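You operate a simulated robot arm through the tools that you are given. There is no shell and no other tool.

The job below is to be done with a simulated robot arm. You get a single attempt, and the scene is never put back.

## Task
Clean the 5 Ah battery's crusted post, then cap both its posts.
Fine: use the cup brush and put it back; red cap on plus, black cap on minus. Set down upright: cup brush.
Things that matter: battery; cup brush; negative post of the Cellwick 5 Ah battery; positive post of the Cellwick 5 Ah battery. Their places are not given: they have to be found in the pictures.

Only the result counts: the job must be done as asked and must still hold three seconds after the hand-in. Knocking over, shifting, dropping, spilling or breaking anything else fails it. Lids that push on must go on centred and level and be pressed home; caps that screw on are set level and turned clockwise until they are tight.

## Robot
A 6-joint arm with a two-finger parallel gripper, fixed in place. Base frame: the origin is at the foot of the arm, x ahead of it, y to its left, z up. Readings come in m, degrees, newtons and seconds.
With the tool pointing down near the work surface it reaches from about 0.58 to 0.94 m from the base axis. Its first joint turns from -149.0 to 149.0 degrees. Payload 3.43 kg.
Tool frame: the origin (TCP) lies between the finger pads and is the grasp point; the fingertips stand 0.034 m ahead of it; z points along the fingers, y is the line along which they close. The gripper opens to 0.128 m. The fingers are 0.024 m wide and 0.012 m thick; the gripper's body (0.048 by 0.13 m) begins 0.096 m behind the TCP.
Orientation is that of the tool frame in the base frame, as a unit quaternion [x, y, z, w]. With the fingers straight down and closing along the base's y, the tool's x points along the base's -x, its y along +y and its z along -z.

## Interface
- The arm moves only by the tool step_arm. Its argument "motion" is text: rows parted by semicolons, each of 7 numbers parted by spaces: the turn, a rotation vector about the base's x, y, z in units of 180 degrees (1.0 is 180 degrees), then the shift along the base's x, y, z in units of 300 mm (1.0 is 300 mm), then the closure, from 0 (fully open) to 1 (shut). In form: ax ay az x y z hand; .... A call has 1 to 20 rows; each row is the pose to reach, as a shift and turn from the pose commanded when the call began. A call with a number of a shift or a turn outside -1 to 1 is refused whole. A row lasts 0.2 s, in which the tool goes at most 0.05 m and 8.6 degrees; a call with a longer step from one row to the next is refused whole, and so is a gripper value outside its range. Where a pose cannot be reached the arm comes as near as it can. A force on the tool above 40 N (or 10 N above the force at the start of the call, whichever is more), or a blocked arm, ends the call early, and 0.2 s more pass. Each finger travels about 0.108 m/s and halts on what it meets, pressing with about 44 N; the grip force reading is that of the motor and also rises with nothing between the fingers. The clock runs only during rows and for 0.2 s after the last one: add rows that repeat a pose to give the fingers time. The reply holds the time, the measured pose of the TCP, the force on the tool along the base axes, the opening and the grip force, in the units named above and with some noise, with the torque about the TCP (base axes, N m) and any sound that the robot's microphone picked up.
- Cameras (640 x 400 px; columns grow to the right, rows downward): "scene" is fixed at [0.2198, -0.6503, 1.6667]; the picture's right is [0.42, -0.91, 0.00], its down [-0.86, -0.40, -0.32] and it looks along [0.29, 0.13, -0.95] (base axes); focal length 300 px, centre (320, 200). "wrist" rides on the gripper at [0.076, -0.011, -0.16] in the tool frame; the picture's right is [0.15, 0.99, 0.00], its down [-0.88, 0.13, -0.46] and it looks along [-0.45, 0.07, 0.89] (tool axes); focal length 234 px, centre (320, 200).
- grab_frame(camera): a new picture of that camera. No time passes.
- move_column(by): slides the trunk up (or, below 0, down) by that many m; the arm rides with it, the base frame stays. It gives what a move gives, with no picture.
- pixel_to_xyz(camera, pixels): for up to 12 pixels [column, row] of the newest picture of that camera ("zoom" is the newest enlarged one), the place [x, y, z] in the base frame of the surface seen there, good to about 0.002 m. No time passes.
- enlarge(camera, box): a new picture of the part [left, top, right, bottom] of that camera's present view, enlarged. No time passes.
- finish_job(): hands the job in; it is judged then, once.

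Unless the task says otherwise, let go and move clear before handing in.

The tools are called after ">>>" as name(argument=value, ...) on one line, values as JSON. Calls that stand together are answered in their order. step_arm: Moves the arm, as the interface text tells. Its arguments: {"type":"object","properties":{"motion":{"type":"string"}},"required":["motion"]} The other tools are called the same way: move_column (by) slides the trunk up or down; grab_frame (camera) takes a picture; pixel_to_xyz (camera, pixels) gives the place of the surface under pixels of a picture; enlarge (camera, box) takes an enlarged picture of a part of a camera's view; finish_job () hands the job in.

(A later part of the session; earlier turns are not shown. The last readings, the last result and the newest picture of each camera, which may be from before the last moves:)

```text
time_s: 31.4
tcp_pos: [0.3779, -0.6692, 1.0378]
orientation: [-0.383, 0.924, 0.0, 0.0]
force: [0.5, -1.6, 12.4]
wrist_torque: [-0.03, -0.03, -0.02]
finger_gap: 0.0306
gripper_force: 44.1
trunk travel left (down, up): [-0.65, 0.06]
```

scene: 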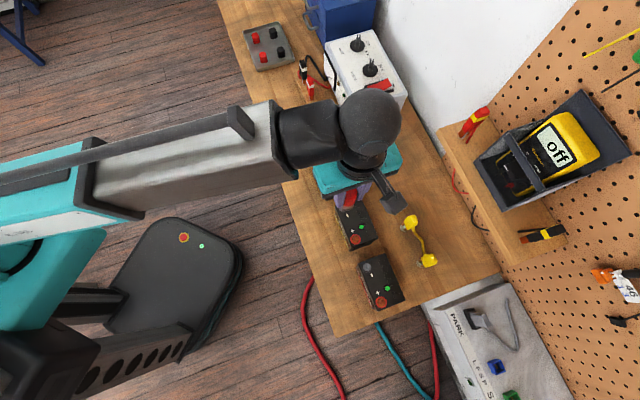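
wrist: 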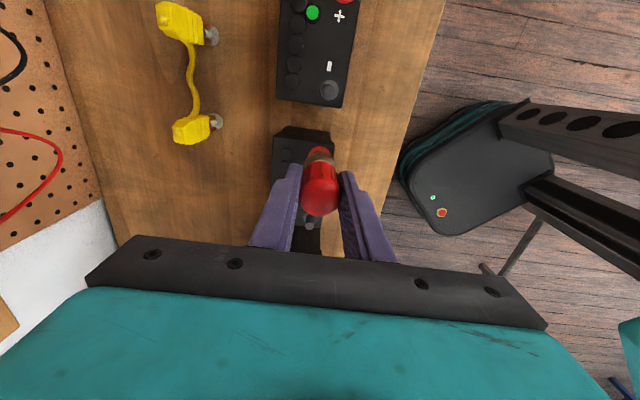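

That sweep ended pressing at 12.4 N, and total twist is now about 360°. I'll lift straight off and step back so the wrist camera can check the post.

>>> step_arm(motion="0 0 0 0 0 0.04 1; 0 0 0 0 0 0.08 1; 0 0 0 0 0 0.14 1; 0 0 0 0 0 0.25 1; 0 0 0 0.07 0.08 0.28 1; 0 0 0 0.14 0.163 0.28 1; 0 0 0 0.14 0.163 0.28 1")

>>> grab_frame(camera="wrist")

>>> enlarge(camera="wrist", box=[265, 55, 365, 155])

>>> enlarge(camera="scene", box=[325, 185, 405, 255])

```text
time_s: 33.0
tcp_pos: [0.4213, -0.6207, 1.123]
orientation: [-0.382, 0.924, 0.001, 0.0]
force: [-0.5, -0.4, -0.9]
wrist_torque: [-0.01, -0.01, -0.01]
finger_gap: 0.0303
gripper_force: 43.9
trunk travel left (down, up): [-0.65, 0.06]
```

```text
taken
```

wrist: 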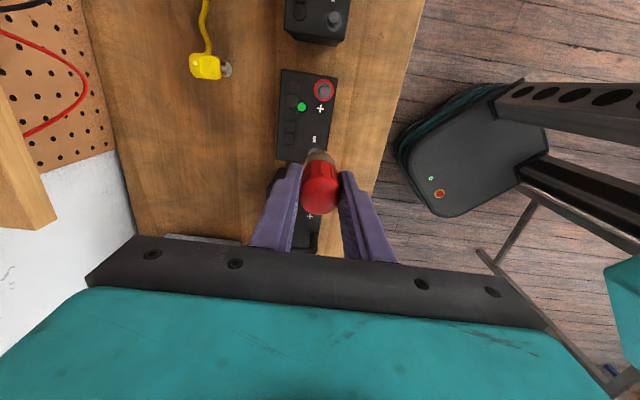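

```text
4.00 times, centred on (315, 105) of wrist
```

zoom: 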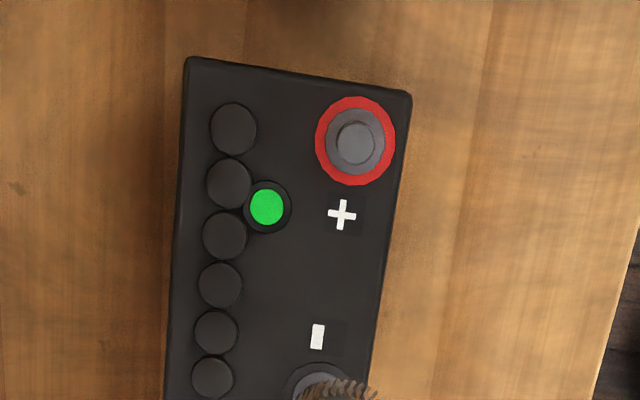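

```text
5.71 times, centred on (365, 220) of scene
```

zoom: 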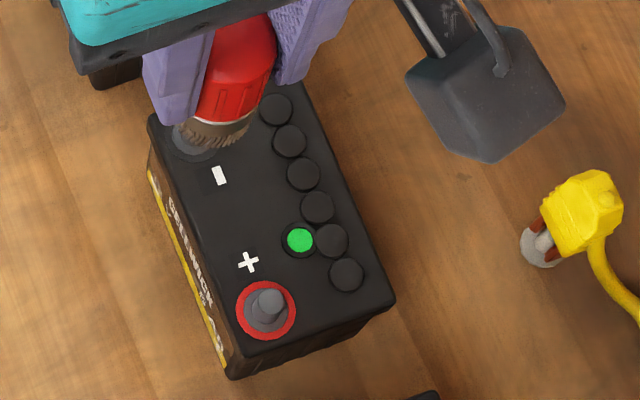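

The plus post is now clean grey (zoom px 355,142), and the battery's corners sit at the same pixels as before. Before returning the brush I'll check whether it slipped in the fingers, using the same zoom box as earlier.

>>> enlarge(camera="wrist", box=[250, 100, 390, 240])

```text
2.86 times, centred on (320, 170) of wrist
```

zoom: 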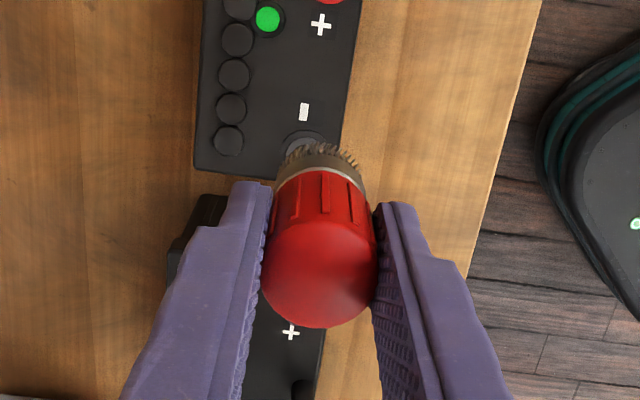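

>>> pixel_to_xyz(camera="zoom", pixels=[[320, 272], [268, 272], [372, 272], [320, 322], [320, 228], [320, 200], [320, 172], [320, 163], [310, 150], [330, 150], [285, 165], [358, 165]])

```text
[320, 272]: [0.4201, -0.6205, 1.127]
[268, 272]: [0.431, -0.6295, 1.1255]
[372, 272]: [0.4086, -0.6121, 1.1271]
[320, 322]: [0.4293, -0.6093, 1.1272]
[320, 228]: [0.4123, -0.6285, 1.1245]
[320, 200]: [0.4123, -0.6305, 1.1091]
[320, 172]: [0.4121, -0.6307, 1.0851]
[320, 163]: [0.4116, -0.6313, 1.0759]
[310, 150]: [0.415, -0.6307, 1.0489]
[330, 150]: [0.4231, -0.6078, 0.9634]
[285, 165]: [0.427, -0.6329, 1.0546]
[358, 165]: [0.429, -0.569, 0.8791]
```

The brush top reads 1.127 with the TCP at 1.123, so the brush slid about 8 mm down in the fingers on lift-off; its bottom is now ≈0.0737 below the TCP. It isn't tilted. I'll carry it back a bit higher, and allow for that offset when setting it down.

>>> step_arm(motion="0 0 0 0 0 0.1 1; 0 0 0 0.09 0.106 0.1 1; 0 0 0 0.18 0.212 0.1 1; 0 0 0 0.27 0.318 0.1 1; 0 0 0 0.36 0.424 0.1 1; 0 0 0 0.45 0.53 0.1 1; 0 0 0 0.54 0.636 0.1 1; 0 0 0 0.63 0.742 0.1 1; 0 0 0 0.72 0.848 0.1 1; 0 0 0 0.81 0.954 0.1 1; 0 0 0 0.81 0.954 0.1 1")

>>> step_arm(motion="0 0 0 0.086 0.1 0 1; 0 0 0 0.172 0.2 0 1; 0 0 0 0.2583 0.3018 0 1; 0 0 0 0.2583 0.3018 -0.15 1; 0 0 0 0.2583 0.3018 -0.3 1; 0 0 0 0.2583 0.3018 -0.45 1; 0 0 0 0.2583 0.3018 -0.55 1; 0 0 0 0.2583 0.3018 -0.55 1")

>>> grab_frame(camera="wrist")

>>> grab_frame(camera="scene")

```text
time_s: 35.4
tcp_pos: [0.6643, -0.3317, 1.1508]
orientation: [-0.382, 0.924, 0.001, 0.0]
force: [0.6, -0.6, -0.4]
wrist_torque: [0.0, 0.0, 0.0]
finger_gap: 0.0306
gripper_force: 44.2
trunk travel left (down, up): [-0.65, 0.06]
```

```text
time_s: 37.2
tcp_pos: [0.7393, -0.246, 0.9832]
orientation: [-0.382, 0.924, 0.001, 0.0]
force: [0.6, 0.0, -0.7]
wrist_torque: [0.0, 0.0, -0.01]
finger_gap: 0.0304
gripper_force: 43.7
trunk travel left (down, up): [-0.65, 0.06]
```

```text
taken
```

wrist: 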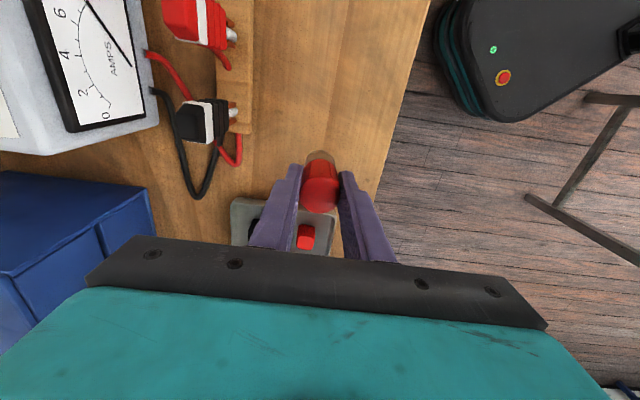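

```text
taken
```

scene: 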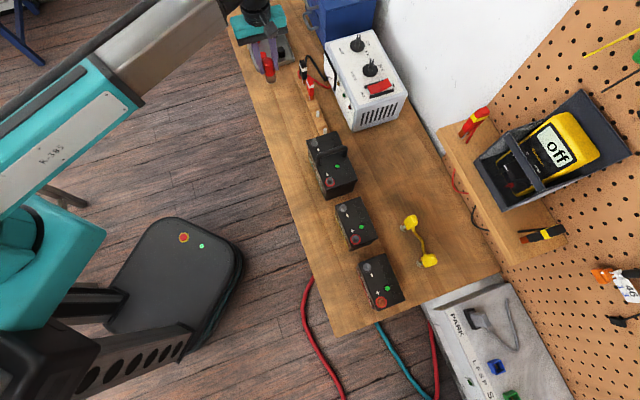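

The brush is back over its spot at measured (0.7393, -0.246), a few mm from home (0.7413, -0.2422). I'll take a settled reading before the last correction.

>>> step_arm(motion="0 0 0 0 0 0 1; 0 0 0 0 0 0 1")

>>> enlarge(camera="wrist", box=[250, 120, 390, 260])

```text
time_s: 37.8
tcp_pos: [0.7405, -0.2445, 0.9835]
orientation: [-0.382, 0.924, 0.001, -0.001]
force: [-0.7, 0.8, 0.3]
wrist_torque: [0.0, 0.0, 0.0]
finger_gap: 0.0304
gripper_force: 43.8
trunk travel left (down, up): [-0.65, 0.06]
```

```text
2.86 times, centred on (320, 190) of wrist
```

zoom: 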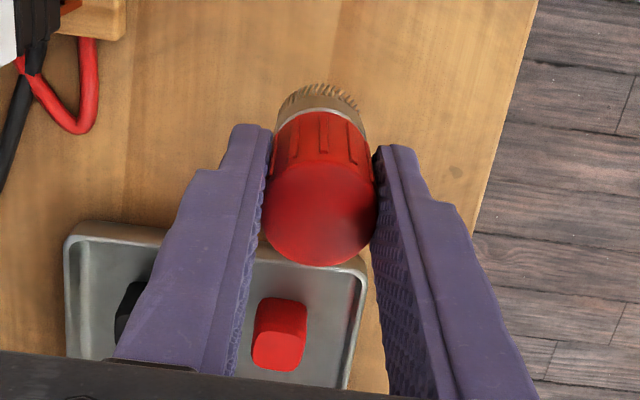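

>>> pixel_to_xyz(camera="zoom", pixels=[[320, 210], [268, 210], [372, 210], [320, 260], [320, 168], [318, 112], [310, 95], [320, 92], [330, 95], [300, 100], [430, 100], [200, 90]])

```text
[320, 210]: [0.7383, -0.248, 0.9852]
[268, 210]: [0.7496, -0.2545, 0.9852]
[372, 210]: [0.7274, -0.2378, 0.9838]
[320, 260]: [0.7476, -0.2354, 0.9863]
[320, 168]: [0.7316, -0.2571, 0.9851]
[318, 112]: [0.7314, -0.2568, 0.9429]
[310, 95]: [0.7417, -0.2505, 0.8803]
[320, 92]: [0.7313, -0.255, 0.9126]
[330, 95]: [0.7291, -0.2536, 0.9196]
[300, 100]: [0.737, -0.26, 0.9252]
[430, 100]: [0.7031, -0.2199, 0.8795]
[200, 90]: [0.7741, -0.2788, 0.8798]
```

The brush centre reads (0.739, -0.246) and its top 0.9855, so it needs +1.7 mm in x, +4 mm in y, and about 28 mm down to stand where it was. I'll lower to about 1 mm above the bench first.

>>> step_arm(motion="0 0 0 0.0057 0.0133 -0.02 1; 0 0 0 0.0057 0.0133 -0.045 1; 0 0 0 0.0057 0.0133 -0.065 1; 0 0 0 0.0057 0.0133 -0.075 1; 0 0 0 0.0057 0.0133 -0.082 1; 0 0 0 0.0057 0.0133 -0.087 1; 0 0 0 0.0057 0.0133 -0.09 1; 0 0 0 0.0057 0.0133 -0.09 1")

>>> enlarge(camera="wrist", box=[250, 120, 390, 260])

```text
time_s: 39.6
tcp_pos: [0.7418, -0.2409, 0.9589]
orientation: [-0.382, 0.924, 0.0, 0.0]
force: [0.6, 0.4, -0.2]
wrist_torque: [-0.01, -0.01, 0.03]
finger_gap: 0.0304
gripper_force: 43.6
trunk travel left (down, up): [-0.65, 0.06]
```

```text
2.86 times, centred on (320, 190) of wrist
```

zoom: 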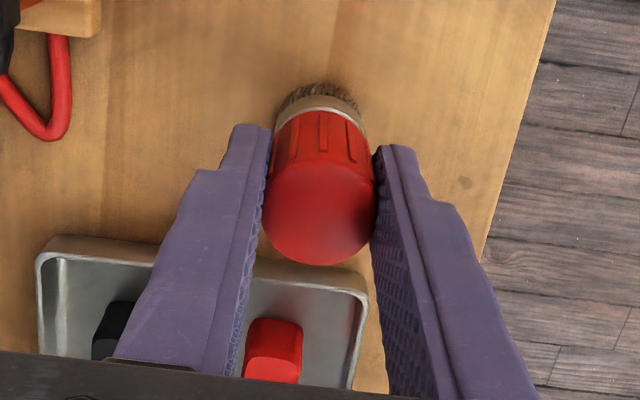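

There's no contact yet at TCP 0.9589. I'll go down another 2.5 mm in small rows and check for bench contact.

>>> step_arm(motion="0 0 0 0 0 -0.003 1; 0 0 0 0 0 -0.006 1; 0 0 0 0 0 -0.008 1; 0 0 0 0 0 -0.008 1")

>>> pixel_to_xyz(camera="wrist", pixels=[[320, 195], [320, 190], [320, 205]])

```text
time_s: 40.6
tcp_pos: [0.7427, -0.2409, 0.9562]
orientation: [-0.382, 0.924, 0.001, -0.001]
force: [0.4, 0.0, -0.3]
wrist_torque: [0.01, -0.01, -0.01]
finger_gap: 0.0304
gripper_force: 44.1
trunk travel left (down, up): [-0.65, 0.06]
```

```text
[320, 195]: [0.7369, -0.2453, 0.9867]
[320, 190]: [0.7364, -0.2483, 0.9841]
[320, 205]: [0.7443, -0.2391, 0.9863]
```

Still free at 0.9562. I'll continue down in small rows.

>>> step_arm(motion="0 0 0 0 0 -0.003 1; 0 0 0 0 0 -0.006 1; 0 0 0 0 0 -0.009 1; 0 0 0 0 0 -0.009 1")

>>> enlarge(camera="wrist", box=[250, 120, 390, 260])

>>> pixel_to_xyz(camera="zoom", pixels=[[320, 210], [268, 210], [372, 210], [320, 258], [320, 168]])

```text
time_s: 41.6
tcp_pos: [0.7422, -0.24, 0.9563]
orientation: [-0.382, 0.924, 0.0, 0.001]
force: [2.0, -0.3, 22.6]
wrist_torque: [0.26, -0.09, -0.09]
finger_gap: 0.0304
gripper_force: 43.6
trunk travel left (down, up): [-0.65, 0.06]
```

```text
2.86 times, centred on (320, 190) of wrist
```

zoom: 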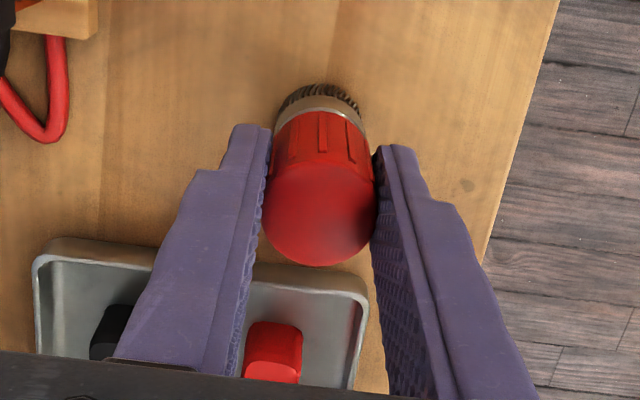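

```text
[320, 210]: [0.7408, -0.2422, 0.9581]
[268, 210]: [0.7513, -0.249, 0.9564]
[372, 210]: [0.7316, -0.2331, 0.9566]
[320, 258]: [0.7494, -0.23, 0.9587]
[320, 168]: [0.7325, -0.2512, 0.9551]
```

The brush is standing on the bench at 22.6 N, with its top back at 0.958 and centre ≈(0.741, -0.241). I'll ease the load, open, and rise clear.

>>> step_arm(motion="0 0 0 0 0 0.004 1; 0 0 0 0 0 0.005 1; 0 0 0 0 0 0.005 0.6; 0 0 0 0 0 0.005 0.5; 0 0 0 0 0 0.005 0.5; 0 0 0 0 0 0.06 0.5; 0 0 0 0 0 0.2 0.5; 0 0 0 0 0 0.35 0.5; 0 0 0 0 0 0.45 0.5; 0 0 0 0 0 0.45 0.5")

>>> grab_frame(camera="wrist")

>>> grab_frame(camera="scene")

>>> enlarge(camera="wrist", box=[240, 120, 380, 260])

```text
time_s: 43.8
tcp_pos: [0.7429, -0.2415, 1.0897]
orientation: [-0.382, 0.924, 0.001, -0.001]
force: [0.6, -0.7, 0.4]
wrist_torque: [0.02, -0.01, 0.03]
finger_gap: 0.0636
gripper_force: 0.0
trunk travel left (down, up): [-0.65, 0.06]
```

```text
taken
```

wrist: 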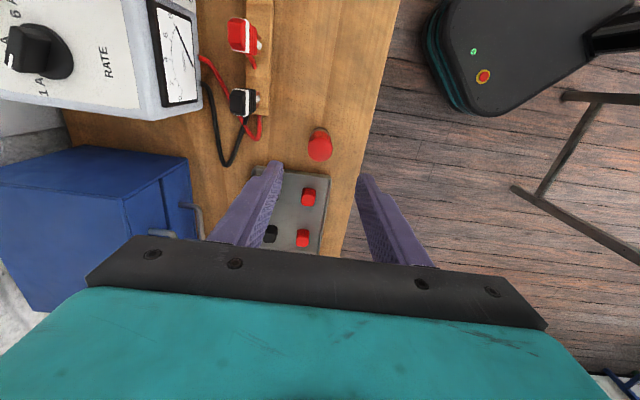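

```text
taken
```

scene: 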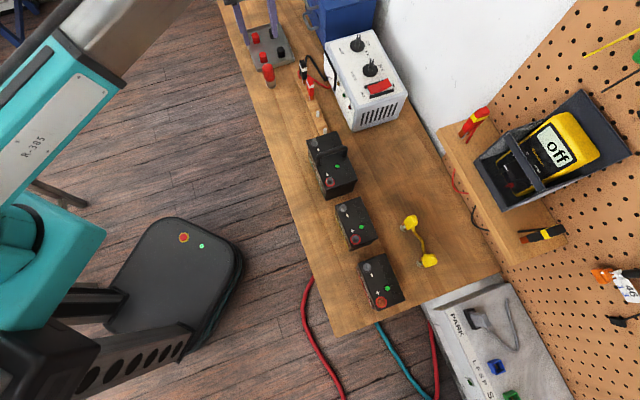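

```text
2.86 times, centred on (310, 190) of wrist
```

zoom: 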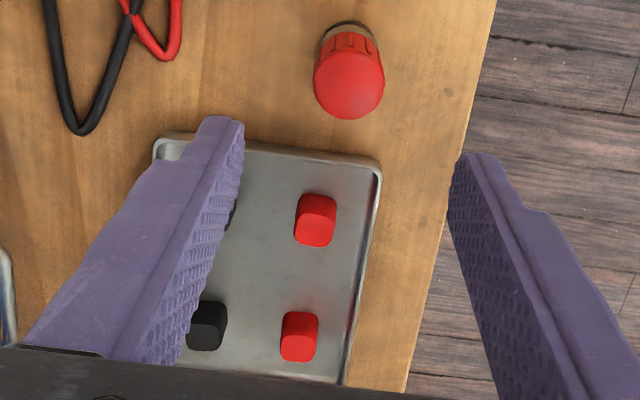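

The brush stands upright on its spot. The caps are in view and aligned with the tool's closing axis, so I'll measure the near red cap at zoom px (318,225) and the others.

>>> pixel_to_xyz(camera="zoom", pixels=[[316, 232], [297, 230], [333, 232], [316, 215], [316, 244], [300, 345], [283, 345], [316, 345], [206, 335], [190, 335], [222, 335], [348, 90]])

>>> enlarge(camera="wrist", box=[285, 175, 335, 225])

```text
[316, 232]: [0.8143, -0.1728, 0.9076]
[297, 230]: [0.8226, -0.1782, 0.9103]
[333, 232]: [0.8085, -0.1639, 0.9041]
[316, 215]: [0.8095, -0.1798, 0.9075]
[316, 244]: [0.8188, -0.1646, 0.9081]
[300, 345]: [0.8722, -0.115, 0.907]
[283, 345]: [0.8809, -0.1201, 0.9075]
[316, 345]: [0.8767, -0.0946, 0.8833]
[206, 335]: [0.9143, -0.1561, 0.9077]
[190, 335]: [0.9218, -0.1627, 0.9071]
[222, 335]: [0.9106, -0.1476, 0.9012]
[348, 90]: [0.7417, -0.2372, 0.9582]
```

```text
8.00 times, centred on (310, 200) of wrist
```

zoom: 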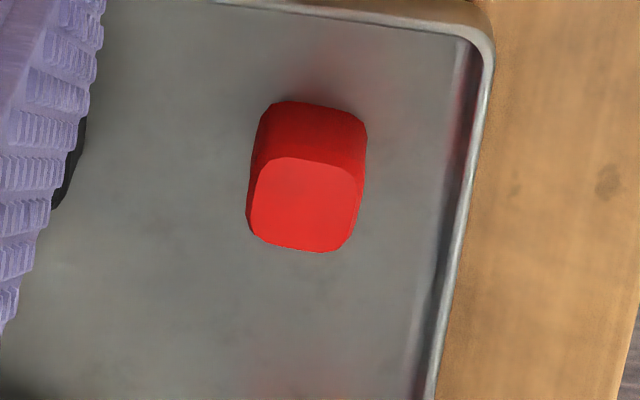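

>>> pixel_to_xyz(camera="zoom", pixels=[[306, 205], [256, 200], [358, 212], [310, 164], [302, 246], [270, 170], [355, 180], [345, 240], [262, 230], [300, 110], [265, 120], [360, 125]])

```text
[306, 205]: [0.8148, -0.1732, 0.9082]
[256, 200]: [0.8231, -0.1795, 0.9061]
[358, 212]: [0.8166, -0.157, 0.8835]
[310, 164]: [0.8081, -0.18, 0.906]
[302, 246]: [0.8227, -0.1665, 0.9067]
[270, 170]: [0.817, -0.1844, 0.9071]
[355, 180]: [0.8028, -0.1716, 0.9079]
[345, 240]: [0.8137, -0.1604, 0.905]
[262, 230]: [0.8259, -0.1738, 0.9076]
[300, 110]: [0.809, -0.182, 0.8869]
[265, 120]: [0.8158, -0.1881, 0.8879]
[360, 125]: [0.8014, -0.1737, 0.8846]
```

The red cap's top face is centred at (0.815, -0.173) and about 20 mm square. I'll check the gap to the tray wall on its right side before choosing the finger opening.

>>> pixel_to_xyz(camera="zoom", pixels=[[470, 150], [455, 150], [445, 200], [430, 200], [415, 205], [462, 190], [475, 120], [440, 150], [330, 12], [330, 30], [380, 205], [400, 205]])

```text
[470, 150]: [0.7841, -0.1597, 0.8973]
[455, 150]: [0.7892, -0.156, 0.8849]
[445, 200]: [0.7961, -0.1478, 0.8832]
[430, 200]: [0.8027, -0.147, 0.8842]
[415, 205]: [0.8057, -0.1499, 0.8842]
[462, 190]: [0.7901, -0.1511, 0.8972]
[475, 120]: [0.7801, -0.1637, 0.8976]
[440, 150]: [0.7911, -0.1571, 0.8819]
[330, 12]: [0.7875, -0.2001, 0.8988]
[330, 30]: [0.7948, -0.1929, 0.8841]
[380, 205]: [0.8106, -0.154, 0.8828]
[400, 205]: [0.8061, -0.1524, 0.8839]
```

The tray wall is about 31 mm from the cap centre, so I'll use a narrow 30 mm opening, which keeps the fingers within 27 mm. I'll move above the red cap and lower to TCP ≈0.985 to check alignment.

>>> step_arm(motion="0 0 0 0.08 0.076 0 0.7; 0 0 0 0.16 0.152 0 0.766; 0 0 0 0.2403 0.2287 0 0.766; 0 0 0 0.2403 0.2287 -0.12 0.766; 0 0 0 0.2403 0.2287 -0.24 0.766; 0 0 0 0.2403 0.2287 -0.35 0.766; 0 0 0 0.2403 0.2287 -0.35 0.766; 0 0 0 0.2403 0.2287 -0.35 0.766")

>>> grab_frame(camera="wrist")

>>> enlarge(camera="wrist", box=[270, 110, 370, 210])

```text
time_s: 45.6
tcp_pos: [0.8147, -0.1735, 0.9838]
orientation: [-0.382, 0.924, 0.001, 0.0]
force: [-0.1, -0.6, -0.8]
wrist_torque: [0.01, -0.02, 0.03]
finger_gap: 0.03
gripper_force: 0.0
trunk travel left (down, up): [-0.65, 0.06]
```

```text
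taken
```

wrist: 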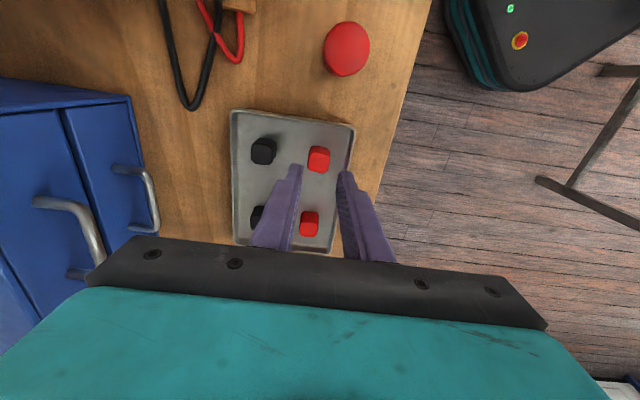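

```text
4.00 times, centred on (320, 160) of wrist
```

zoom: 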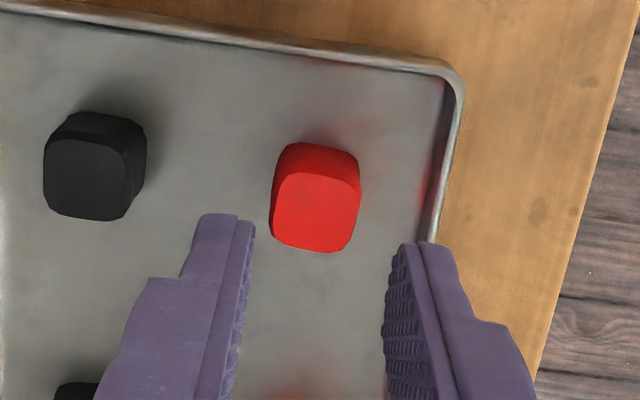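

>>> pixel_to_xyz(camera="zoom", pixels=[[316, 212], [276, 208], [355, 218], [320, 175], [312, 248], [286, 178], [352, 186], [346, 244], [278, 236], [90, 185], [50, 180], [125, 190]])

>>> pixel_to_xyz(camera="wrist", pixels=[[125, 95], [155, 218], [120, 168], [65, 108], [35, 200], [100, 240]])

```text
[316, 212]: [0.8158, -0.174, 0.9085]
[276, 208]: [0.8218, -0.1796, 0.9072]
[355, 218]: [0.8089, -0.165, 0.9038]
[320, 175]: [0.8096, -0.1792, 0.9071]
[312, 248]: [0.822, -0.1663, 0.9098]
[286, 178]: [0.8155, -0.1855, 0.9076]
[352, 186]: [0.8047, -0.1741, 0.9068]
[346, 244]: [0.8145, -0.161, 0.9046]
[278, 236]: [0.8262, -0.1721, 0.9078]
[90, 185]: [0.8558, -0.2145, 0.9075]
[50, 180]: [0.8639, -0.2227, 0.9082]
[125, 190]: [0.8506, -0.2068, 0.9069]
```

```text
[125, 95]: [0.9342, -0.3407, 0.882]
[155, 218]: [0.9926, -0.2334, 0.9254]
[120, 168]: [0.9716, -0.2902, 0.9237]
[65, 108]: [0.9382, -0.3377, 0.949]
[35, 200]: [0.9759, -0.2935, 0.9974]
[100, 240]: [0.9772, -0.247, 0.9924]
```

Cap centre (0.8154, -0.1729) agrees with the measured TCP to under 1 mm. I'll descend so the tips are at ≈0.895, partway down the cap, and close.

>>> step_arm(motion="0 0 0 0.002 0.002 -0.06 0.766; 0 0 0 0.002 0.002 -0.12 0.766; 0 0 0 0.002 0.002 -0.16 0.766; 0 0 0 0.002 0.002 -0.184 0.766; 0 0 0 0.002 0.002 -0.184 0.766; 0 0 0 0.002 0.002 -0.184 0.85; 0 0 0 0.002 0.002 -0.184 1; 0 0 0 0.002 0.002 -0.184 1; 0 0 0 0.002 0.002 -0.184 1")

>>> enlarge(camera="wrist", box=[270, 120, 370, 220])

```text
time_s: 47.6
tcp_pos: [0.8163, -0.1712, 0.9282]
orientation: [-0.382, 0.924, 0.001, 0.0]
force: [-0.3, 0.1, 0.4]
wrist_torque: [-0.03, 0.02, -0.01]
finger_gap: 0.0225
gripper_force: 43.9
trunk travel left (down, up): [-0.65, 0.06]
```

```text
4.00 times, centred on (320, 170) of wrist
```

zoom: 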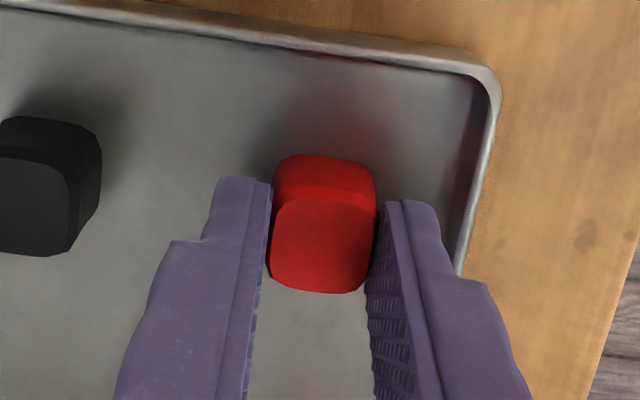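

The cap is gripped at 22.5 mm and 44 N. I'll measure where it sits relative to the TCP so I can centre it on the post.

>>> pixel_to_xyz(camera="zoom", pixels=[[320, 247], [275, 245], [366, 245], [325, 206], [318, 287], [290, 207], [362, 214], [355, 286], [280, 280], [325, 165], [285, 165], [365, 170]])

>>> step_arm(motion="0 0 0 0 0 0 1; 0 0 0 0 0 0 1")

```text
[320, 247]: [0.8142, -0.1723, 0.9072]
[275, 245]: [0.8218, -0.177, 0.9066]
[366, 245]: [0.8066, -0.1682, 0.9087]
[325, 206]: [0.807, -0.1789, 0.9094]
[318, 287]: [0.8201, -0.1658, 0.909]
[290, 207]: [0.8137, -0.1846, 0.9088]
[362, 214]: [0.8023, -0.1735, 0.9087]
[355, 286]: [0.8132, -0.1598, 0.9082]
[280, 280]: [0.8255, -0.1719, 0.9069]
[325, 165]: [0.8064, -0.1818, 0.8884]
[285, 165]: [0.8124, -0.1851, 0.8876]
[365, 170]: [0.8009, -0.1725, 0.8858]
```

```text
time_s: 48.2
tcp_pos: [0.817, -0.1698, 0.928]
orientation: [-0.382, 0.924, 0.001, 0.0]
force: [-0.5, 0.6, 0.0]
wrist_torque: [0.02, -0.02, 0.0]
finger_gap: 0.0224
gripper_force: 43.8
trunk travel left (down, up): [-0.65, 0.06]
```

The cap sits about 3 mm toward the camera side of the TCP, centre (0.8140, -0.1724), and its bottom is ≈0.0445 below the TCP. I'll lift it out and start carrying it to the battery.

>>> step_arm(motion="0 0 0 0 0 0.08 1; 0 0 0 0 0 0.2 1; 0 0 0 0 0 0.35 1; 0 0 0 0 0 0.5 1; 0 0 0 0 0 0.65 1; 0 0 0 -0.1 -0.113 0.65 1; 0 0 0 -0.2 -0.226 0.65 1; 0 0 0 -0.3 -0.339 0.65 1; 0 0 0 -0.4 -0.452 0.65 1; 0 0 0 -0.5 -0.565 0.65 1; 0 0 0 -0.6 -0.678 0.65 1; 0 0 0 -0.7 -0.791 0.65 1; 0 0 0 -0.8 -0.904 0.65 1; 0 0 0 -0.8 -0.904 0.65 1")

>>> step_arm(motion="0 0 0 -0.1 -0.113 0 1; 0 0 0 -0.2 -0.226 0 1; 0 0 0 -0.3 -0.339 0 1; 0 0 0 -0.4 -0.452 0 1; 0 0 0 -0.5 -0.58 0 1; 0 0 0 -0.5 -0.58 0 1; 0 0 0 -0.5 -0.58 0 1")

>>> grab_frame(camera="wrist")

>>> enlarge(camera="wrist", box=[270, 60, 370, 160])

>>> grab_frame(camera="scene")

```text
time_s: 51.2
tcp_pos: [0.5771, -0.4401, 1.1243]
orientation: [-0.382, 0.924, 0.001, 0.0]
force: [-0.6, 0.6, 0.2]
wrist_torque: [-0.04, 0.02, 0.01]
finger_gap: 0.0224
gripper_force: 44.1
trunk travel left (down, up): [-0.65, 0.06]
```

```text
time_s: 52.8
tcp_pos: [0.4255, -0.6156, 1.1229]
orientation: [-0.382, 0.924, 0.0, -0.001]
force: [-0.1, -0.7, -0.5]
wrist_torque: [0.03, -0.01, 0.01]
finger_gap: 0.0221
gripper_force: 43.6
trunk travel left (down, up): [-0.65, 0.06]
```

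```text
taken
```

wrist: 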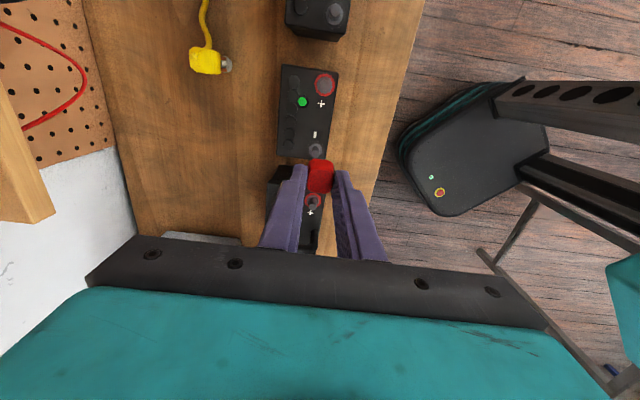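

```text
4.00 times, centred on (320, 110) of wrist
```

zoom: 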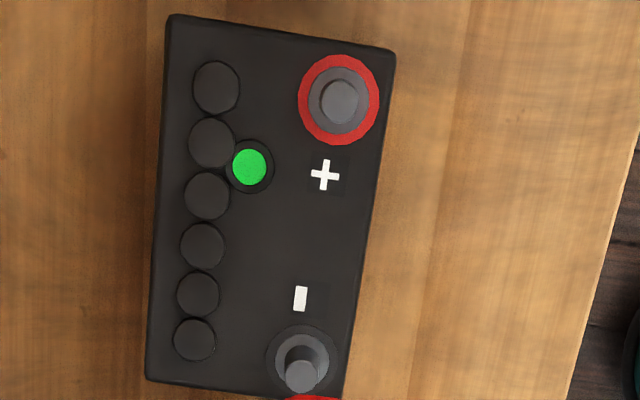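

```text
taken
```

scene: 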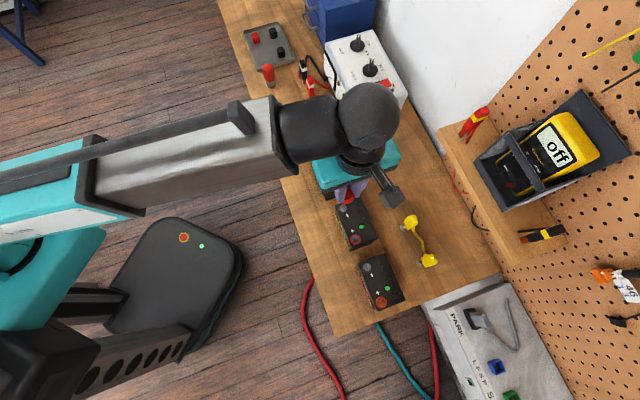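

The red cap is in hand and the battery is clearly in view. I'll measure both posts and the held cap in this one frame so the offsets share the same calibration.

>>> pixel_to_xyz(camera="zoom", pixels=[[340, 100], [301, 99], [376, 99], [338, 58], [338, 141], [312, 68], [366, 130], [302, 370], [269, 358], [335, 362], [303, 328], [340, 112]])

>>> enlarge(camera="wrist", box=[280, 140, 360, 220])

```text
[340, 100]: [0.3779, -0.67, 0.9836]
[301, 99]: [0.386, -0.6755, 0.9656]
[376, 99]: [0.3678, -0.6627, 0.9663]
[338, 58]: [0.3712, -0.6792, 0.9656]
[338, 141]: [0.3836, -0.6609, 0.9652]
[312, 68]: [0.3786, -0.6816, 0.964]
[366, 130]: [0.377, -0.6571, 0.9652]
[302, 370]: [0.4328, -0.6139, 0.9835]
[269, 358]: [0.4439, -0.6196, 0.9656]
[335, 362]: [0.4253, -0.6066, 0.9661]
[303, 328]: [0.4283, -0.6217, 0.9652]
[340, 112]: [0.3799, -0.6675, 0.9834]
```

```text
5.00 times, centred on (320, 180) of wrist
```

zoom: 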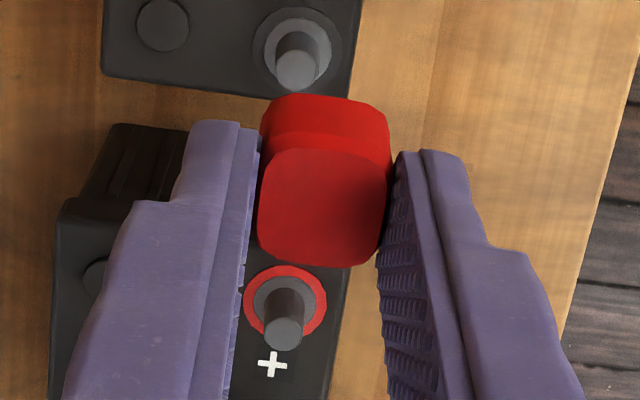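

>>> pixel_to_xyz(camera="zoom", pixels=[[322, 205], [264, 205], [384, 205], [325, 152], [320, 258], [278, 154], [372, 164], [366, 260], [274, 248], [328, 100], [275, 110], [380, 120]])

>>> step_arm(motion="0 0 0 0 0 0 1; 0 0 0 0 0 0 1")

```text
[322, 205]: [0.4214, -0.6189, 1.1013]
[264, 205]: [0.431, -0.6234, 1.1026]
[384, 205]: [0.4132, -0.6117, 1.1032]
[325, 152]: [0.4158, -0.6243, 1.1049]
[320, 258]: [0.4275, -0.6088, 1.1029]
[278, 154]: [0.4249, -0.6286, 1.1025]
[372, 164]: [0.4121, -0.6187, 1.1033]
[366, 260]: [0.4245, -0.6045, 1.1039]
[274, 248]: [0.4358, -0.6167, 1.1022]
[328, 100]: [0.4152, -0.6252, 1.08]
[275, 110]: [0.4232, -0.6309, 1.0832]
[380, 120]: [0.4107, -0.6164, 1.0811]
```

```text
time_s: 53.4
tcp_pos: [0.4256, -0.6163, 1.123]
orientation: [-0.382, 0.924, 0.001, 0.0]
force: [0.1, -0.5, -0.3]
wrist_torque: [-0.02, -0.04, 0.01]
finger_gap: 0.0226
gripper_force: 44.0
trunk travel left (down, up): [-0.65, 0.06]
```

The held cap is centred at ≈(0.4228, -0.6171) and the plus post at ≈(0.3776, -0.6693), so the shift is (-0.0452, -0.0522). I'll move over the post and come down to just above it (cap bottom ≈1.0), then recheck.

>>> step_arm(motion="0 0 0 -0.0754 -0.0868 0 1; 0 0 0 -0.1508 -0.1737 0 1; 0 0 0 -0.1508 -0.1737 -0.1 1; 0 0 0 -0.1508 -0.1737 -0.2 1; 0 0 0 -0.1508 -0.1737 -0.26 1; 0 0 0 -0.1508 -0.1737 -0.26 1; 0 0 0 -0.1508 -0.1737 -0.26 1")

>>> enlarge(camera="wrist", box=[280, 120, 360, 200])

>>> enlarge(camera="scene", box=[325, 215, 405, 265])

>>> enlarge(camera="wrist", box=[280, 140, 360, 220])

>>> pixel_to_xyz(camera="zoom", pixels=[[322, 205], [264, 205], [384, 205], [325, 152], [320, 258], [278, 154], [372, 164], [366, 260], [274, 248]])

```text
time_s: 55.0
tcp_pos: [0.3785, -0.6676, 1.0452]
orientation: [-0.381, 0.924, 0.001, -0.001]
force: [0.5, 0.2, -0.9]
wrist_torque: [-0.02, 0.01, -0.01]
finger_gap: 0.0222
gripper_force: 43.9
trunk travel left (down, up): [-0.65, 0.06]
```

```text
5.00 times, centred on (320, 160) of wrist
```

zoom: 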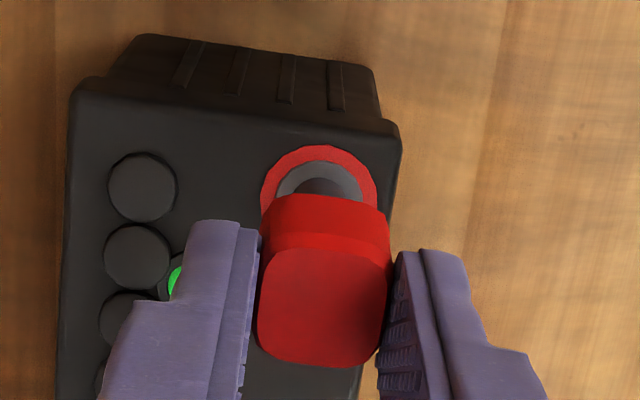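

```text
8.00 times, centred on (365, 240) of scene
```

zoom: 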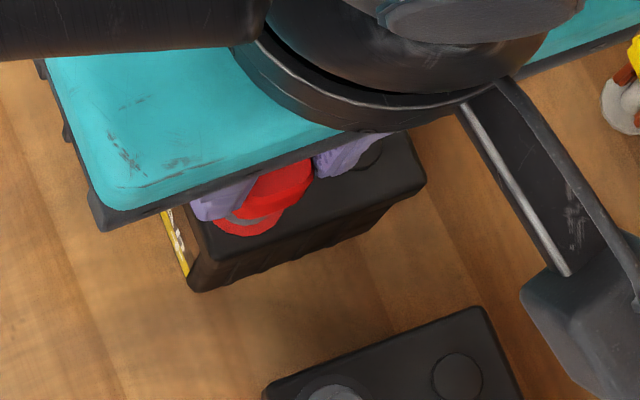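

```text
5.00 times, centred on (320, 180) of wrist
```

zoom: 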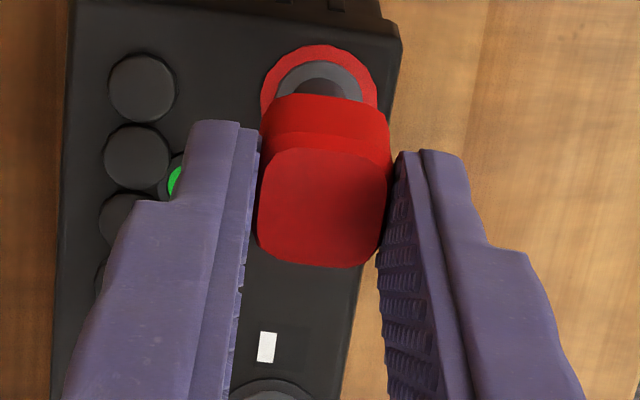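

```text
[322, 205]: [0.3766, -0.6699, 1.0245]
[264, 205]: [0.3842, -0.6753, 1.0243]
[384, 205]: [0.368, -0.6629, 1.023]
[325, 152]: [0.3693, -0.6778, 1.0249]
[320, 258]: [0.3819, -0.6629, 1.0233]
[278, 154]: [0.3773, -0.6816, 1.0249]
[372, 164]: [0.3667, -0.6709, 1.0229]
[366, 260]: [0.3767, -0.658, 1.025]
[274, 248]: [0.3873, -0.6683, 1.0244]
```

The cap centre averages (0.3763, -0.6697), about 1 mm short of the post toward the camera side. I'll correct by that and lower slowly past post-top height, watching for contact.

>>> step_arm(motion="0 0 0 0.003 0.002 -0.015 1; 0 0 0 0.003 0.002 -0.03 1; 0 0 0 0.003 0.002 -0.042 1; 0 0 0 0.003 0.002 -0.046 1; 0 0 0 0.003 0.002 -0.050 1; 0 0 0 0.003 0.002 -0.054 1; 0 0 0 0.003 0.002 -0.058 1; 0 0 0 0.003 0.002 -0.062 1; 0 0 0 0.003 0.002 -0.062 1")

>>> enlarge(camera="wrist", box=[280, 130, 360, 210])

```text
time_s: 57.0
tcp_pos: [0.3813, -0.6676, 1.0271]
orientation: [-0.381, 0.924, 0.0, 0.0]
force: [-0.6, -0.2, 0.3]
wrist_torque: [0.0, 0.04, 0.01]
finger_gap: 0.0223
gripper_force: 43.4
trunk travel left (down, up): [-0.65, 0.06]
```

```text
5.00 times, centred on (320, 170) of wrist
```

zoom: 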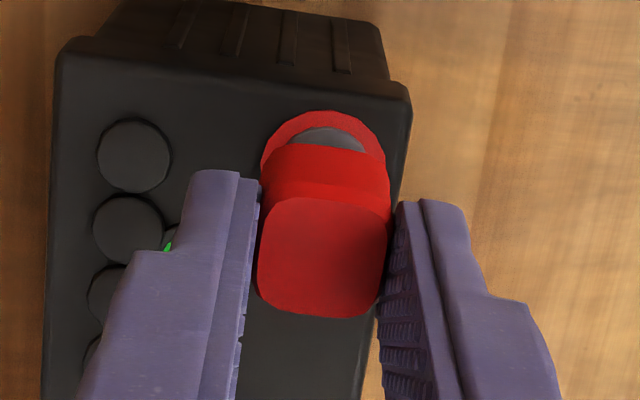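

No contact at TCP 1.0271, so the cap's mouth is already about 2 mm below the post top. I'll keep lowering in small rows.

>>> step_arm(motion="0 0 0 0 0 -0.004 1; 0 0 0 0 0 -0.008 1; 0 0 0 0 0 -0.012 1; 0 0 0 0 0 -0.016 1; 0 0 0 0 0 -0.020 1; 0 0 0 0 0 -0.024 1; 0 0 0 0 0 -0.028 1; 0 0 0 0 0 -0.032 1; 0 0 0 0 0 -0.032 1")

>>> enlarge(camera="wrist", box=[280, 130, 360, 210])

```text
time_s: 59.0
tcp_pos: [0.3811, -0.6669, 1.0164]
orientation: [-0.382, 0.924, 0.001, -0.001]
force: [-1.9, -0.7, 0.4]
wrist_torque: [-0.04, 0.02, 0.02]
finger_gap: 0.0223
gripper_force: 43.6
trunk travel left (down, up): [-0.65, 0.06]
```

```text
5.00 times, centred on (320, 170) of wrist
```

zoom: 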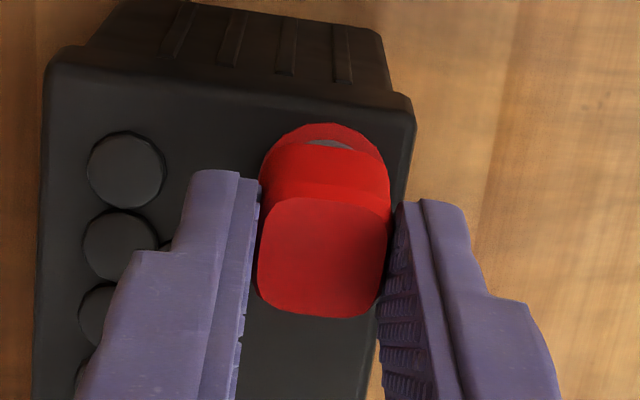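

Cap bottom is ≈0.972 with almost no force, so it's sliding down the post well. I'll continue until it meets resistance.

>>> step_arm(motion="0 0 0 0 0 -0.004 1; 0 0 0 0 0 -0.008 1; 0 0 0 0 0 -0.012 1; 0 0 0 0 0 -0.016 1; 0 0 0 0 0 -0.020 1; 0 0 0 0 0 -0.020 1")

>>> enlarge(camera="wrist", box=[280, 130, 360, 210])

```text
time_s: 60.4
tcp_pos: [0.3821, -0.6673, 1.0095]
orientation: [-0.382, 0.924, 0.001, 0.0]
force: [-1.3, -1.7, 0.6]
wrist_torque: [-0.09, 0.07, -0.04]
finger_gap: 0.0221
gripper_force: 44.2
trunk travel left (down, up): [-0.65, 0.06]
```

```text
5.00 times, centred on (320, 170) of wrist
```

zoom: 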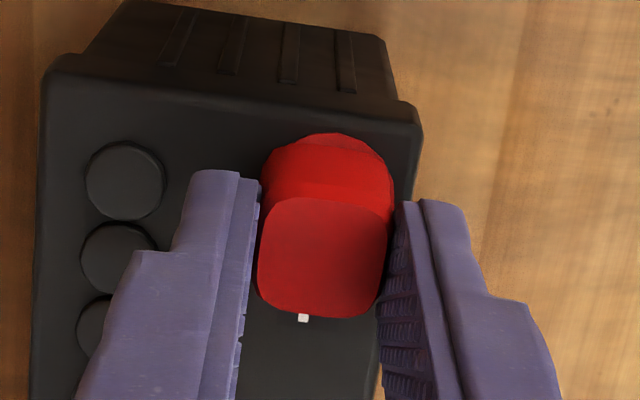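

Now at 1.0095 with still no axial force. I'll press on in 1 mm rows to find the seat.

>>> step_arm(motion="0 0 0 0 0 -0.003 1; 0 0 0 0 0 -0.006 1; 0 0 0 0 0 -0.009 1; 0 0 0 0 0 -0.012 1; 0 0 0 0 0 -0.012 1")

```text
time_s: 61.6
tcp_pos: [0.3803, -0.6671, 1.0091]
orientation: [-0.382, 0.924, 0.0, 0.0]
force: [1.5, -1.7, 9.6]
wrist_torque: [-0.06, 0.01, 0.0]
finger_gap: 0.0224
gripper_force: 43.8
trunk travel left (down, up): [-0.65, 0.06]
```

The cap has met its seat: 9.6 N with z holding at 1.009. I'll press harder to drive it home.

>>> step_arm(motion="0 0 0 0 0 -0.003 1; 0 0 0 0 0 -0.006 1; 0 0 0 0 0 -0.009 1; 0 0 0 0 0 -0.009 1")

>>> enlarge(camera="wrist", box=[280, 130, 360, 210])

```text
time_s: 62.8
tcp_pos: [0.3813, -0.6662, 1.0089]
orientation: [-0.383, 0.924, -0.002, 0.0]
force: [-0.7, 4.4, 16.5]
wrist_torque: [0.01, 0.07, -0.01]
finger_gap: 0.0223
gripper_force: 43.9
trunk travel left (down, up): [-0.65, 0.06]
stopped in row 4: the force on the tool passed its limit at 41 N (the readings are from after the stop); the commanded pose is now the measured one
```

```text
5.00 times, centred on (320, 170) of wrist
```

zoom: 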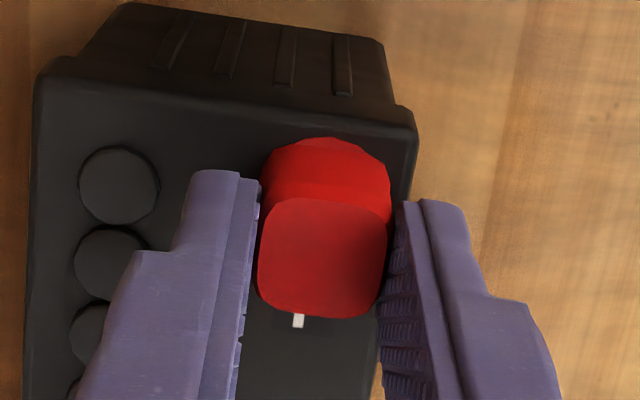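

Pressing reached 41 N with no further travel, so the cap bottom is at ≈0.9645, flush with the battery top. I'll open the fingers gently, rise, and inspect.

>>> step_arm(motion="0 0 0 0 0 0 0.9; 0 0 0 0 0 0 0.75; 0 0 0 0 0 0 0.7; 0 0 0 0 0 0 0.7; 0 0 0 0 0 0.05 0.7; 0 0 0 0 0 0.15 0.7; 0 0 0 0.06 0.06 0.3 0.7; 0 0 0 0.12 0.14 0.38 0.7; 0 0 0 0.12 0.14 0.38 0.7")

>>> grab_frame(camera="wrist")

>>> enlarge(camera="wrist", box=[270, 60, 370, 160])

>>> enlarge(camera="scene", box=[325, 185, 405, 255])

```text
refused: row 7 steps farther than a row can; nothing moved
```

```text
taken
```

wrist: 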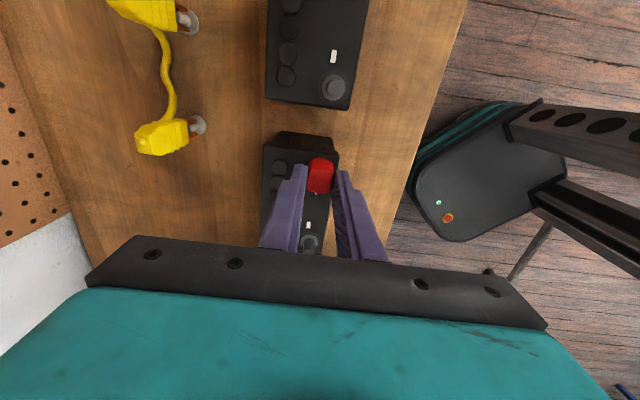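

```text
4.00 times, centred on (320, 110) of wrist
```

zoom: 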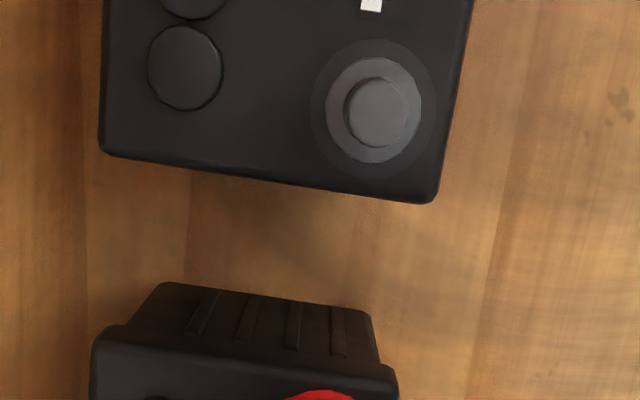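

```text
5.71 times, centred on (365, 220) of scene
```

zoom: 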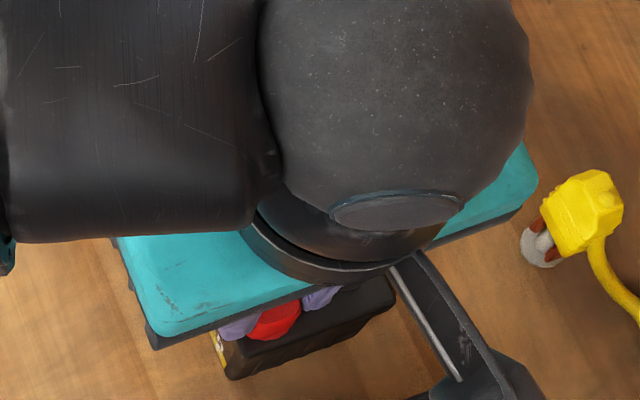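

That call was refused because one row stepped too far; nothing moved and the cap is still held on its post. I'll repeat the release with shorter rows.

>>> step_arm(motion="0 0 0 0 0 0 0.9; 0 0 0 0 0 0 0.75; 0 0 0 0 0 0 0.7; 0 0 0 0 0 0 0.7; 0 0 0 0 0 0.05 0.7; 0 0 0 0 0 0.15 0.7; 0 0 0 0.03 0.03 0.27 0.7; 0 0 0 0.08 0.09 0.36 0.7; 0 0 0 0.12 0.14 0.38 0.7; 0 0 0 0.12 0.14 0.38 0.7")

>>> grab_frame(camera="wrist")

>>> enlarge(camera="wrist", box=[270, 60, 370, 160])

>>> enlarge(camera="scene", box=[325, 185, 405, 255])

```text
time_s: 65.0
tcp_pos: [0.4166, -0.6262, 1.1197]
orientation: [-0.382, 0.924, -0.001, 0.001]
force: [-0.4, -0.4, 0.4]
wrist_torque: [-0.01, 0.02, -0.02]
finger_gap: 0.0385
gripper_force: 0.0
trunk travel left (down, up): [-0.65, 0.06]
```

```text
taken
```

wrist: 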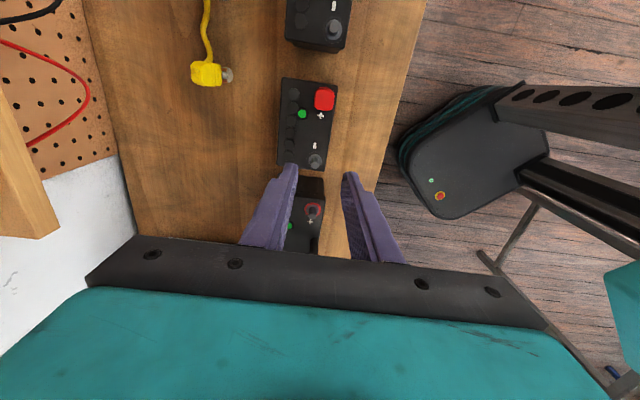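

```text
4.00 times, centred on (320, 110) of wrist
```

zoom: 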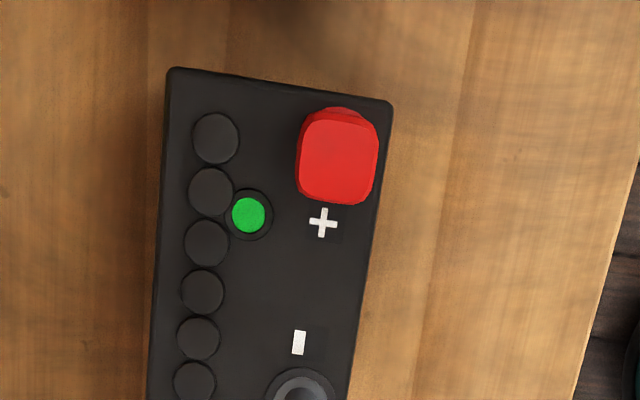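

```text
5.71 times, centred on (365, 220) of scene
```

zoom: 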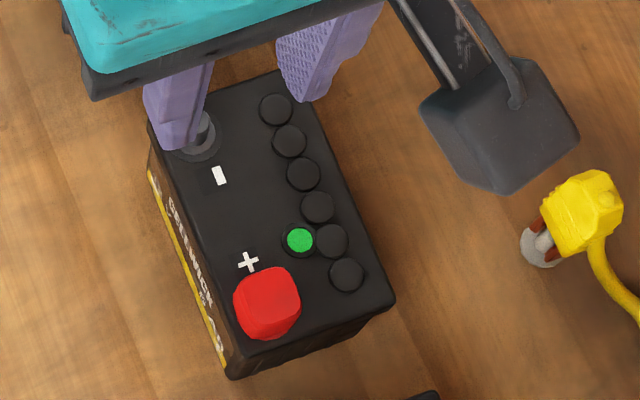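

The red cap is on the plus post and the battery hasn't moved. I'll check that the cap is level and down by reading heights across its top.

>>> pixel_to_xyz(camera="zoom", pixels=[[268, 290], [245, 285], [290, 280], [292, 310], [250, 310], [268, 275], [268, 305], [240, 330], [265, 335], [300, 320], [150, 120], [392, 298]])

>>> enlarge(camera="wrist", box=[300, 70, 350, 120])

>>> pixel_to_xyz(camera="zoom", pixels=[[308, 260], [230, 210], [380, 190], [370, 310], [235, 320], [308, 180], [308, 340]])

```text
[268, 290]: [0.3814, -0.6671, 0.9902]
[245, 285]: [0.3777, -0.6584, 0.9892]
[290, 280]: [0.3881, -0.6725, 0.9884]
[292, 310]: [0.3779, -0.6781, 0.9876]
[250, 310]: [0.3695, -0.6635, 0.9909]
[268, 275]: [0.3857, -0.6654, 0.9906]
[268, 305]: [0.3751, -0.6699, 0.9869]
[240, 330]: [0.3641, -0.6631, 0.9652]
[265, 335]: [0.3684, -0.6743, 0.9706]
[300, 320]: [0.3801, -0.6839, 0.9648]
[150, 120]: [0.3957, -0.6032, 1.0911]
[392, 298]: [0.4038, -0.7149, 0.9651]
```

```text
8.00 times, centred on (325, 95) of wrist
```

zoom: 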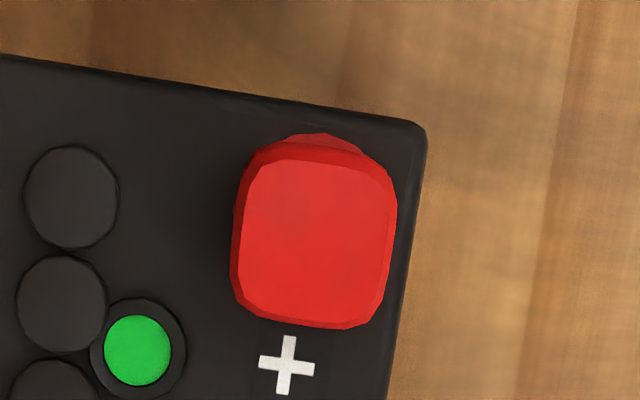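

```text
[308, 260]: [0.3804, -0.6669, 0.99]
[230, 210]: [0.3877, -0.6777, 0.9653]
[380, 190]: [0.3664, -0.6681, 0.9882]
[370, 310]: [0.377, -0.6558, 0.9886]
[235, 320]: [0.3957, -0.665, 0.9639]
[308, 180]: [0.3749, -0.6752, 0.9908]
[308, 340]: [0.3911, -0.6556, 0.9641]
```

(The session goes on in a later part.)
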